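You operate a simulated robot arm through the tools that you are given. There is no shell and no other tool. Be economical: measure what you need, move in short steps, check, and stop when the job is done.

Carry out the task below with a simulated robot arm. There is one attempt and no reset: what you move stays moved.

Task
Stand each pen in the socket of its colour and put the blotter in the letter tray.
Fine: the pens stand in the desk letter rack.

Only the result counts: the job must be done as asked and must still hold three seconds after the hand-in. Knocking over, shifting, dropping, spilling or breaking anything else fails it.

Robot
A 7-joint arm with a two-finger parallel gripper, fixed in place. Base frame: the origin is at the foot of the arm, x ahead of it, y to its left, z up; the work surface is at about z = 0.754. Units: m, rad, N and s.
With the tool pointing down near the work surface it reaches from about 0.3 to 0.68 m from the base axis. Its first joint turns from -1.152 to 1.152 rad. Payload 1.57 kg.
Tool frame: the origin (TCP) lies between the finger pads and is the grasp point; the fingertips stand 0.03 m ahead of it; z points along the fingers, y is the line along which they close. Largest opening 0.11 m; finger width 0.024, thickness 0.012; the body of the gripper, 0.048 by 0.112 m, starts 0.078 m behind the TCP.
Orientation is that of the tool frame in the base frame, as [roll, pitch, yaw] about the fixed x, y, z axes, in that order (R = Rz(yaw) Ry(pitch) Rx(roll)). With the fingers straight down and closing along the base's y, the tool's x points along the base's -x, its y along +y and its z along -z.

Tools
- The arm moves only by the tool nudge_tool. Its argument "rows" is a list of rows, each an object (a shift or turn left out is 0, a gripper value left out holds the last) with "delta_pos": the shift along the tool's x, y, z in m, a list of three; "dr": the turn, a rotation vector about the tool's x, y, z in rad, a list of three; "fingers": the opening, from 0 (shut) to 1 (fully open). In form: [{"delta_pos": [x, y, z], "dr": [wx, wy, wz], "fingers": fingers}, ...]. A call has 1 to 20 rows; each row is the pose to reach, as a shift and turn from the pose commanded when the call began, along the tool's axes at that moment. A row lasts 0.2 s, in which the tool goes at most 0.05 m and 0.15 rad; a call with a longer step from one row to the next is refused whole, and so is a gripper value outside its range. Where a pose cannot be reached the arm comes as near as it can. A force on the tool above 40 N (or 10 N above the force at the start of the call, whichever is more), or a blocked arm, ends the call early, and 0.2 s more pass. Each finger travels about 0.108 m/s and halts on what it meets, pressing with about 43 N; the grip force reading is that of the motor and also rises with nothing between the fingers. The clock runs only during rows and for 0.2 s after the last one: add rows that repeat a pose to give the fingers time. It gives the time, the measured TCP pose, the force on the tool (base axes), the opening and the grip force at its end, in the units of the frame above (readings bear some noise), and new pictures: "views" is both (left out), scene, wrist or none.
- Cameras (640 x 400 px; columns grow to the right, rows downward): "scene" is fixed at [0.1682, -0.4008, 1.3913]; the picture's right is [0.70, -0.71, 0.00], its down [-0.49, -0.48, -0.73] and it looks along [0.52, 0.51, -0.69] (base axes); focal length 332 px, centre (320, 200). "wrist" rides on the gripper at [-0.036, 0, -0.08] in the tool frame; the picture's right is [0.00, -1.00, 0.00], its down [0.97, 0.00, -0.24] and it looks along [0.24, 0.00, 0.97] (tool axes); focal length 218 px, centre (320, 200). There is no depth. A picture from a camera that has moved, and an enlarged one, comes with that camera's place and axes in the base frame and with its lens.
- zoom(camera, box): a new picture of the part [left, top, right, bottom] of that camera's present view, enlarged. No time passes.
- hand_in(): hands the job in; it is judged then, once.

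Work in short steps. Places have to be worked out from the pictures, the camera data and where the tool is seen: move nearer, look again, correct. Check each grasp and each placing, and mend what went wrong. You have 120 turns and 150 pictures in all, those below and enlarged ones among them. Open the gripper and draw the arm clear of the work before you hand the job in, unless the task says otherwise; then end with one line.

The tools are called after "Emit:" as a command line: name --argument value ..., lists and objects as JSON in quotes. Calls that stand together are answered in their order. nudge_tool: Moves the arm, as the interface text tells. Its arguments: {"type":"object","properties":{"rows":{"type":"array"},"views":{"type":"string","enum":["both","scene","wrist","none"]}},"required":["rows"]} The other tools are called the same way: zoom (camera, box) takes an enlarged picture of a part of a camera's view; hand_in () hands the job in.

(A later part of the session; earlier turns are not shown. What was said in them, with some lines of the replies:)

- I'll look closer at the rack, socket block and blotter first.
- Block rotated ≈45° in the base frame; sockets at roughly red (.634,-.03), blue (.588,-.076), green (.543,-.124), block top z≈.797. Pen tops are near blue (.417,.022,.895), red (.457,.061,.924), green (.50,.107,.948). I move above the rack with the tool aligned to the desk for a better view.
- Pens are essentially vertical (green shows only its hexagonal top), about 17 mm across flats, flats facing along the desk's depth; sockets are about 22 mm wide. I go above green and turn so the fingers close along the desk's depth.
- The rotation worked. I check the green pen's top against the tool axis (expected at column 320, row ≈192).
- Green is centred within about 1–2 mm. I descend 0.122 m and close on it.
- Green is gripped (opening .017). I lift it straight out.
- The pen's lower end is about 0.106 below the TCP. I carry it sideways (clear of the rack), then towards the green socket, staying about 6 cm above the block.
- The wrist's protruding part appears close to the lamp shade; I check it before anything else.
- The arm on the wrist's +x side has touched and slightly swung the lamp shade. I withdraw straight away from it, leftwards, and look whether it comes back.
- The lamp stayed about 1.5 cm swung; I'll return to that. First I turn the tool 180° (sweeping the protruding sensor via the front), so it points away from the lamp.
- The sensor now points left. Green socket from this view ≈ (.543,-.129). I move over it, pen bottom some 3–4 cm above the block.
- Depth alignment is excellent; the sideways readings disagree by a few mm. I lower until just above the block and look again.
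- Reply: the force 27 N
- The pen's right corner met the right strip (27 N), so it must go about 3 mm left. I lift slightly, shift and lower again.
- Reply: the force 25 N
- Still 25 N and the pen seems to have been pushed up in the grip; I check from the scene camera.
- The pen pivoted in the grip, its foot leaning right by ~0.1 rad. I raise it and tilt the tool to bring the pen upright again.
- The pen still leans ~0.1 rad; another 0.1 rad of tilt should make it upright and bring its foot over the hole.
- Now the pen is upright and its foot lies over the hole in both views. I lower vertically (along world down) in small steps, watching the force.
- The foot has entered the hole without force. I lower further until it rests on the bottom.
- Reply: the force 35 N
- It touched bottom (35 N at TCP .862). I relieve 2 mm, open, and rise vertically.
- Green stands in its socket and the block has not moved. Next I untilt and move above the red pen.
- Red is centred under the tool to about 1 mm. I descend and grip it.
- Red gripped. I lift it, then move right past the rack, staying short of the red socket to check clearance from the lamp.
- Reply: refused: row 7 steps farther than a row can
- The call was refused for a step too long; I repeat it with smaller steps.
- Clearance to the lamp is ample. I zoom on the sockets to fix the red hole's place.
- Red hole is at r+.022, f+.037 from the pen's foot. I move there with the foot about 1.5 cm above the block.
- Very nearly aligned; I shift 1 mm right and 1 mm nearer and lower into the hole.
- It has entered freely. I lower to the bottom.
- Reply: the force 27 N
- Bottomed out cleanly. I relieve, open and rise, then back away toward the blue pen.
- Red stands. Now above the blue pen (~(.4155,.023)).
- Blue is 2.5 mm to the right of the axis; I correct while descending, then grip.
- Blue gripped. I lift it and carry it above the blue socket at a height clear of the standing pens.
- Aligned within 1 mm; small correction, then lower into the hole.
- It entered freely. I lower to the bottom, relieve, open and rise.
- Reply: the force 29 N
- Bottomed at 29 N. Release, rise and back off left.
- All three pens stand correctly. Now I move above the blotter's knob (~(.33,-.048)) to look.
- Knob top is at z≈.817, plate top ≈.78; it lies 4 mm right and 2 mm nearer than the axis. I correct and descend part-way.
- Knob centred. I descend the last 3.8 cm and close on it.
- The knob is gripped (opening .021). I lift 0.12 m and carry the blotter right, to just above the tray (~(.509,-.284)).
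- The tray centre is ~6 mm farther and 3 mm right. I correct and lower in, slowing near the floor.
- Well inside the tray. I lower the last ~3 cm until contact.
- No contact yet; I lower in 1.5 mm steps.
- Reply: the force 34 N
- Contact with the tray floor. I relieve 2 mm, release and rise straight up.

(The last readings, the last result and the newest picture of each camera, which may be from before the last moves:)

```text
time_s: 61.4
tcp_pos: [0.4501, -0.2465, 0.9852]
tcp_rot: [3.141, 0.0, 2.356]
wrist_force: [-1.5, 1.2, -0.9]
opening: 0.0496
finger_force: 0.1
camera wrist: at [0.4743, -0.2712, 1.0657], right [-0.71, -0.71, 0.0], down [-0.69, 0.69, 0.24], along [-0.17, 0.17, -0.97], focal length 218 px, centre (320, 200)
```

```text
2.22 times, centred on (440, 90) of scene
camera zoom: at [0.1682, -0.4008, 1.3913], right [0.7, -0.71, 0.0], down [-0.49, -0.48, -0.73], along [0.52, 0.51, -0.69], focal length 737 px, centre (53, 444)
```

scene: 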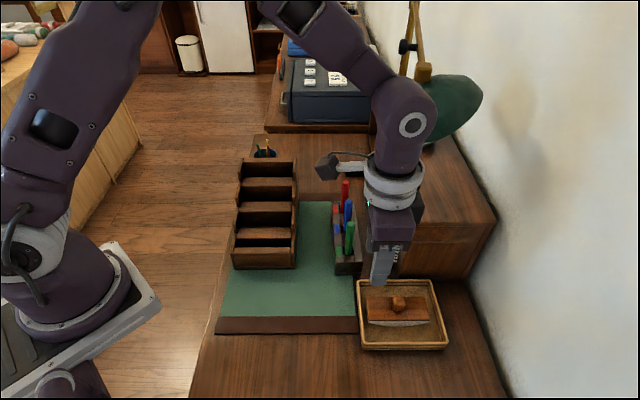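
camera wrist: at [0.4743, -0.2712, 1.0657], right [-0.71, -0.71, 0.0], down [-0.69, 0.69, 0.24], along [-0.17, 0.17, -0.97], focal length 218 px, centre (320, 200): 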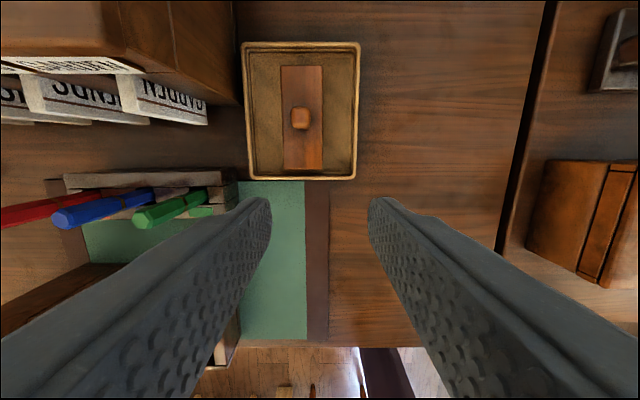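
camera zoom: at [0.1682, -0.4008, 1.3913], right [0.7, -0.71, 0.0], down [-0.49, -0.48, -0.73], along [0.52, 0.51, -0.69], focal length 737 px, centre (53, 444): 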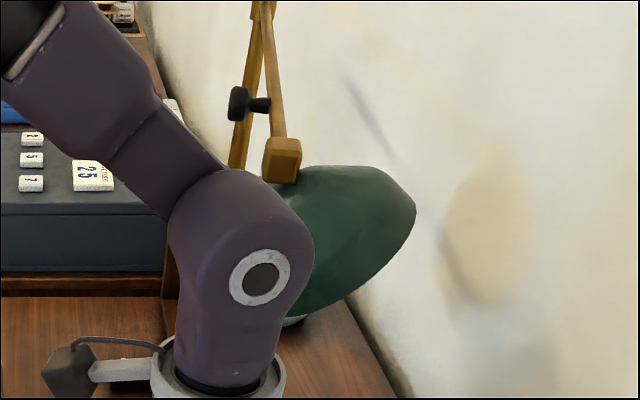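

Pens and blotter are placed. The lamp head remains swung about 1 cm from its start, so I go up to a spot beside it, staying left, to see its geometry and consider drawing it back by its small handle.

Emit:
nudge_tool --rows '[{"delta_pos": [0.035, 0, -0.03]}, {"delta_pos": [0.06, 0, -0.07]}, {"delta_pos": [0.06, 0.01, -0.115]}, {"delta_pos": [0.06, 0.03, -0.155]}, {"delta_pos": [0.06, 0.06, -0.19]}, {"delta_pos": [0.06, 0.1, -0.21]}, {"delta_pos": [0.06, 0.141, -0.215]}, {"delta_pos": [0.06, 0.141, -0.215]}]'

Emit:
zoom --camera "scene" --box '[360, 0, 520, 160]'

```text
time_s: 63.2
tcp_pos: [0.506, -0.1019, 1.2001]
tcp_rot: [-3.141, 0.0, 2.357]
wrist_force: [-0.1, 0.7, 0.2]
opening: 0.0496
finger_force: 0.1
camera wrist: at [0.5298, -0.1272, 1.2807], right [-0.71, -0.71, 0.0], down [-0.69, 0.69, 0.24], along [-0.17, 0.17, -0.97], focal length 218 px, centre (320, 200)
```

scene: 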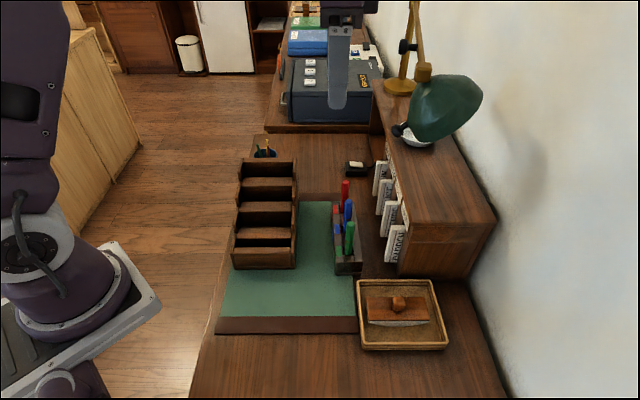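
wrist: 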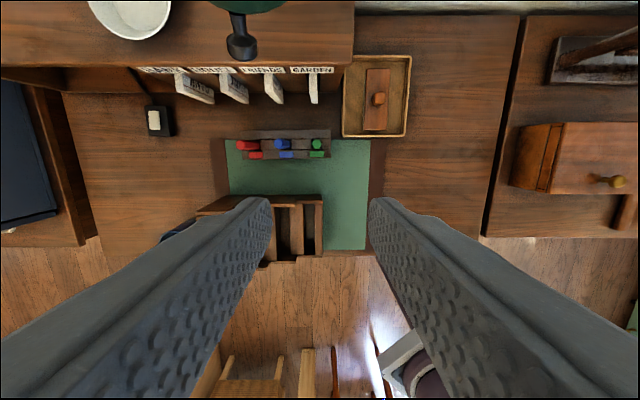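

```text
2.50 times, centred on (440, 80) of scene
camera zoom: at [0.1682, -0.4008, 1.3913], right [0.7, -0.71, 0.0], down [-0.49, -0.48, -0.73], along [0.52, 0.51, -0.69], focal length 829 px, centre (20, 500)
```

zoom: 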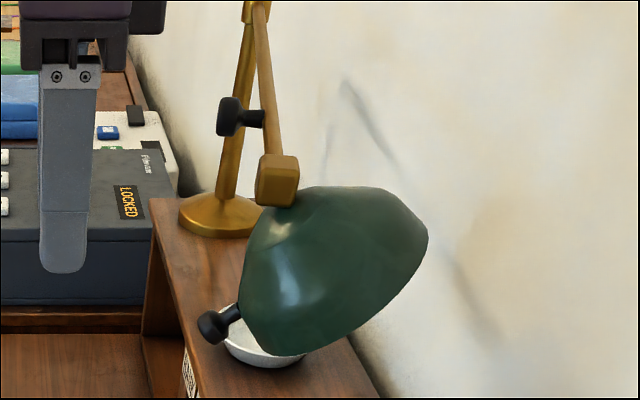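

The lamp has a small black handle on its left side at about (.631,-.138,1.075). I can draw the lamp back by it: tilt the tool ~50° so fingers point right-down, keeping the body clear of the shade, and stop 7 cm short.

Emit:
nudge_tool --rows '[{"dr": [0, -0.13, 0]}, {"dr": [0, -0.26, 0]}, {"dr": [0, -0.39, 0]}, {"delta_pos": [-0.01, 0.02, 0.01], "dr": [0, -0.52, 0]}, {"delta_pos": [-0.02, 0.04, 0.03], "dr": [0, -0.65, 0]}, {"delta_pos": [-0.035, 0.064, 0.05], "dr": [0, -0.78, 0]}, {"delta_pos": [-0.048, 0.064, 0.07], "dr": [0, -0.87, 0]}, {"delta_pos": [-0.048, 0.064, 0.07], "dr": [0, -0.87, 0]}]'

Emit:
zoom --camera "scene" --box '[320, 20, 500, 180]'

```text
time_s: 65.0
tcp_pos: [0.586, -0.0913, 1.1334]
tcp_rot: [3.141, 0.869, 2.356]
wrist_force: [-0.2, 0.0, -1.0]
opening: 0.0496
finger_force: 0.1
camera wrist: at [0.558, -0.0646, 1.2115], right [-0.71, -0.71, 0.0], down [-0.57, 0.57, -0.59], along [0.41, -0.41, -0.81], focal length 218 px, centre (320, 200)
```

scene: 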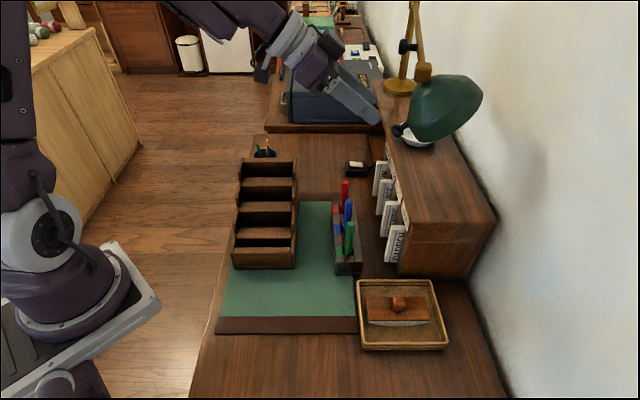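
wrist: 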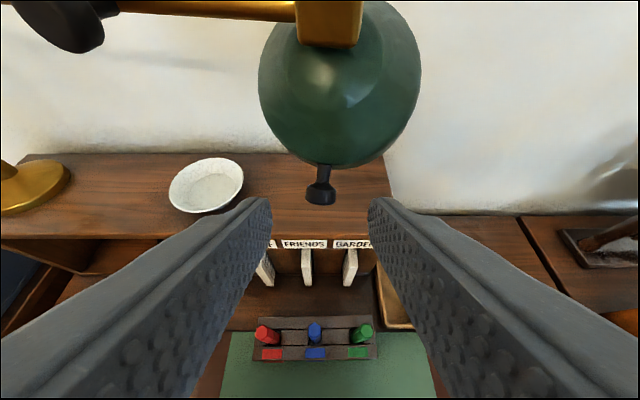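

```text
2.50 times, centred on (410, 100) of scene
camera zoom: at [0.1682, -0.4008, 1.3913], right [0.7, -0.71, 0.0], down [-0.49, -0.48, -0.73], along [0.52, 0.51, -0.69], focal length 829 px, centre (95, 450)
```

zoom: 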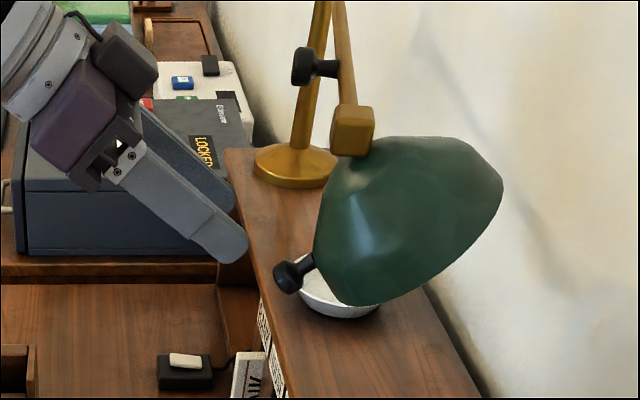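

The handle is exactly on the tool axis (row 193, col 320). I advance 7 cm along the fingers, then check before closing.

Emit:
nudge_tool --rows '[{"delta_pos": [0, 0, 0.025]}, {"delta_pos": [0, 0, 0.05]}, {"delta_pos": [0, 0, 0.068]}, {"delta_pos": [0, 0, 0.068]}]' --views "wrist"

Emit:
zoom --camera "scene" --box '[340, 40, 500, 180]'

```text
time_s: 66.0
tcp_pos: [0.6254, -0.1289, 1.0896]
tcp_rot: [-3.141, 0.869, 2.356]
wrist_force: [-0.2, 0.6, 0.0]
opening: 0.0496
finger_force: 0.1
camera wrist: at [0.5968, -0.1014, 1.1681], right [-0.71, -0.71, 0.0], down [-0.57, 0.57, -0.59], along [0.41, -0.42, -0.81], focal length 218 px, centre (320, 200)
```

wrist: 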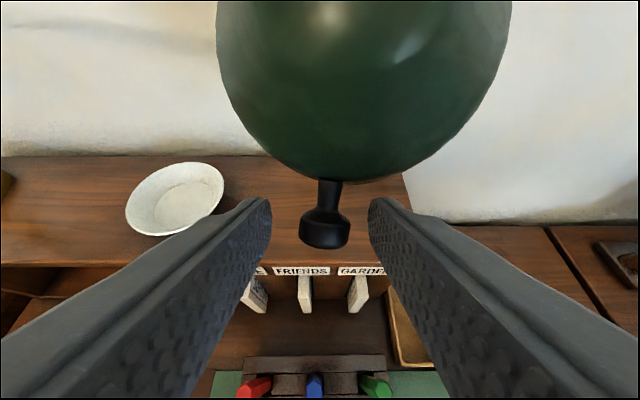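

```text
2.86 times, centred on (420, 110) of scene
camera zoom: at [0.1682, -0.4009, 1.3913], right [0.7, -0.71, 0.0], down [-0.49, -0.48, -0.73], along [0.52, 0.51, -0.69], focal length 948 px, centre (34, 457)
```

zoom: 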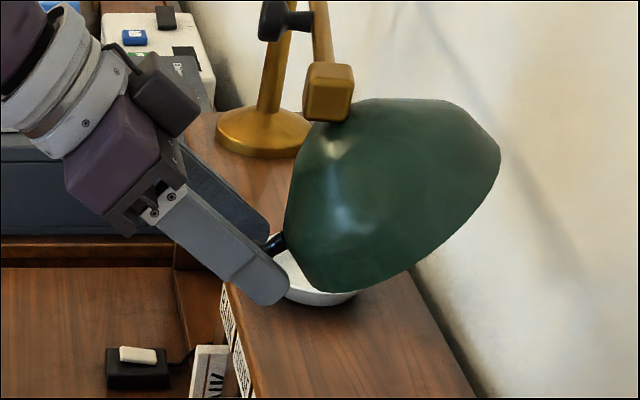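

The knob is between the fingers (2 mm off centre). I recentre and close on it.

Emit:
nudge_tool --rows '[{"delta_pos": [0, -0.002, 0]}, {"delta_pos": [0, -0.002, 0], "fingers": 0.15}, {"delta_pos": [0, -0.002, 0], "fingers": 0.0}, {"delta_pos": [0, -0.002, 0], "fingers": 0.0}]'

```text
time_s: 67.0
tcp_pos: [0.6222, -0.1306, 1.088]
tcp_rot: [-3.141, 0.869, 2.355]
wrist_force: [-3.1, -1.6, -3.1]
opening: 0.0228
finger_force: 34.8
camera wrist: at [0.5947, -0.1028, 1.1675], right [-0.71, -0.71, 0.0], down [-0.57, 0.57, -0.59], along [0.41, -0.42, -0.81], focal length 218 px, centre (320, 200)
```

scene: 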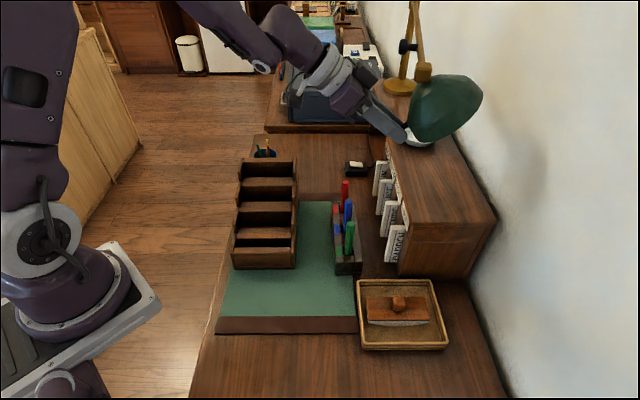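
wrist: 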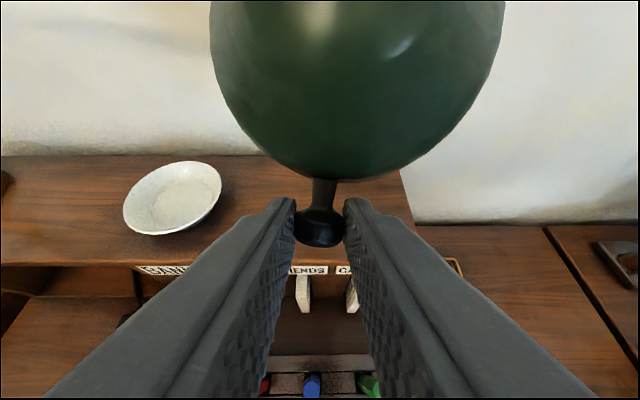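

The handle is held. I draw it gently 10 mm leftwards.

Emit:
nudge_tool --rows '[{"delta_pos": [0.0013, 0, -0.0016]}, {"delta_pos": [0.0026, 0, -0.0031]}, {"delta_pos": [0.004, 0, -0.0047]}, {"delta_pos": [0.0053, 0, -0.0062]}, {"delta_pos": [0.0066, 0, -0.0078]}, {"delta_pos": [0.0066, 0, -0.0078]}]' --views "scene"

Emit:
zoom --camera "scene" --box '[360, 0, 520, 160]'

```text
time_s: 68.4
tcp_pos: [0.617, -0.1221, 1.0877]
tcp_rot: [3.139, 0.871, 2.358]
wrist_force: [19.3, 10.4, 10.5]
opening: 0.023
finger_force: 36.4
```

scene: 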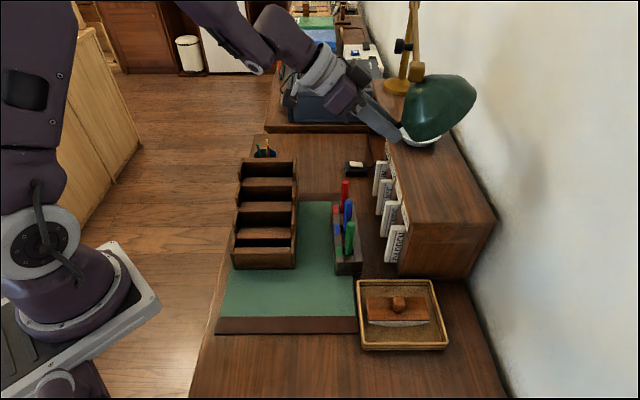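

```text
2.50 times, centred on (440, 80) of scene
camera zoom: at [0.1685, -0.4005, 1.3914], right [0.7, -0.71, 0.0], down [-0.49, -0.48, -0.73], along [0.52, 0.51, -0.69], focal length 829 px, centre (20, 500)
```

zoom: 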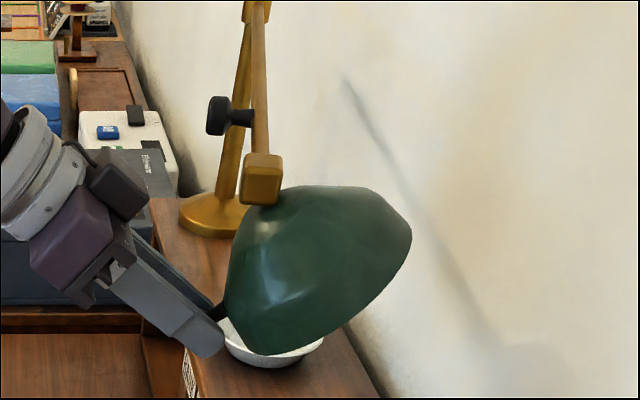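

The shade now appears where it was at the start (tip at column ~476, block at ~416). I release the handle and back out along the finger axis.

Emit:
nudge_tool --rows '[{"fingers": 0.2}, {"fingers": 0.45}, {"fingers": 0.5}, {"fingers": 0.5}, {"delta_pos": [0, 0, -0.03]}, {"delta_pos": [0, 0, -0.07]}, {"delta_pos": [0, 0, -0.1]}, {"delta_pos": [0, 0, -0.1]}]' --views "scene"

Emit:
zoom --camera "scene" --box '[312, 0, 568, 160]'

```text
time_s: 70.2
tcp_pos: [0.5602, -0.0672, 1.1526]
tcp_rot: [-3.141, 0.869, 2.356]
wrist_force: [0.1, 0.3, 0.2]
opening: 0.0551
finger_force: 0.0
```

scene: 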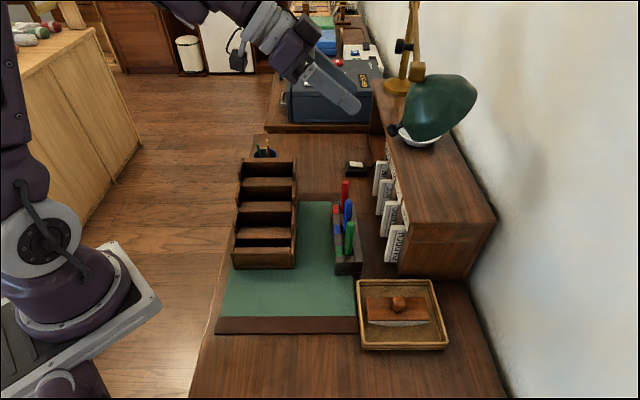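

```text
2.50 times, centred on (440, 80) of scene
camera zoom: at [0.1682, -0.4008, 1.3913], right [0.7, -0.71, 0.0], down [-0.49, -0.48, -0.73], along [0.52, 0.51, -0.69], focal length 829 px, centre (20, 500)
```

zoom: 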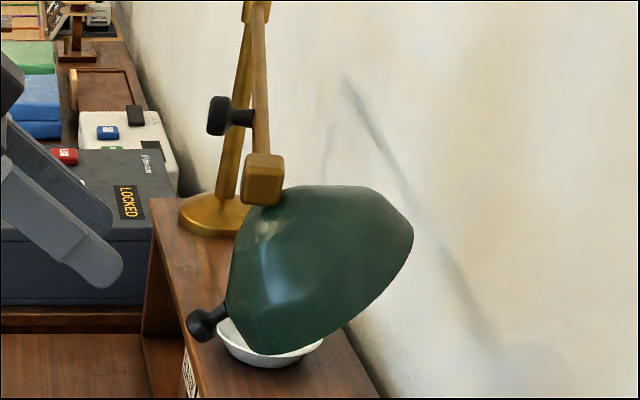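

The lamp matches its starting picture (handle ≈(392,129), tip ≈476). I draw the arm further left and make a last check.

Emit:
nudge_tool --rows '[{"delta_pos": [0.02, 0, -0.025]}, {"delta_pos": [0.042, 0, -0.05]}, {"delta_pos": [0.0645, 0, -0.0764]}, {"delta_pos": [0.0645, 0, -0.0764]}, {"delta_pos": [0.0645, 0, -0.0764]}]' --views "scene"

Emit:
zoom --camera "scene" --box '[310, 160, 470, 360]'

```text
time_s: 71.4
tcp_pos: [0.4897, 0.0018, 1.1523]
tcp_rot: [3.141, 0.871, 2.356]
wrist_force: [-0.2, 0.4, 0.8]
opening: 0.055
finger_force: 0.1
```

scene: 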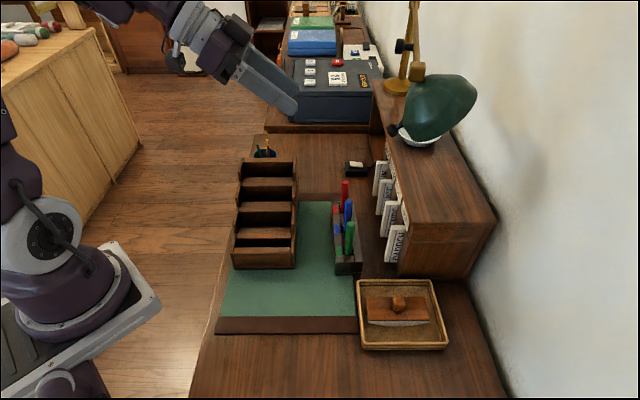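

```text
2.00 times, centred on (390, 260) of scene
camera zoom: at [0.1682, -0.4008, 1.3913], right [0.7, -0.71, 0.0], down [-0.49, -0.48, -0.73], along [0.52, 0.51, -0.69], focal length 664 px, centre (180, 80)
```

zoom: 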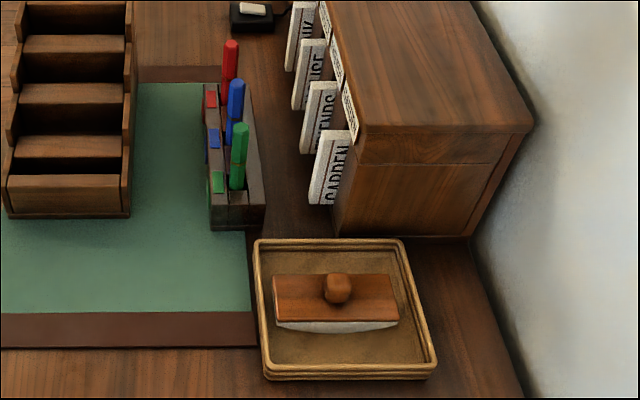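

Everything is in place and the arm is clear; I hand in.

Emit:
hand_in

```text
The job is handed in.
```

The red, blue and green pens stand in the sockets of their colours and the blotter lies in the letter tray; my arm swung the lamp about 1 cm on the way, and I drew it back by its handle until it matched the first picture.
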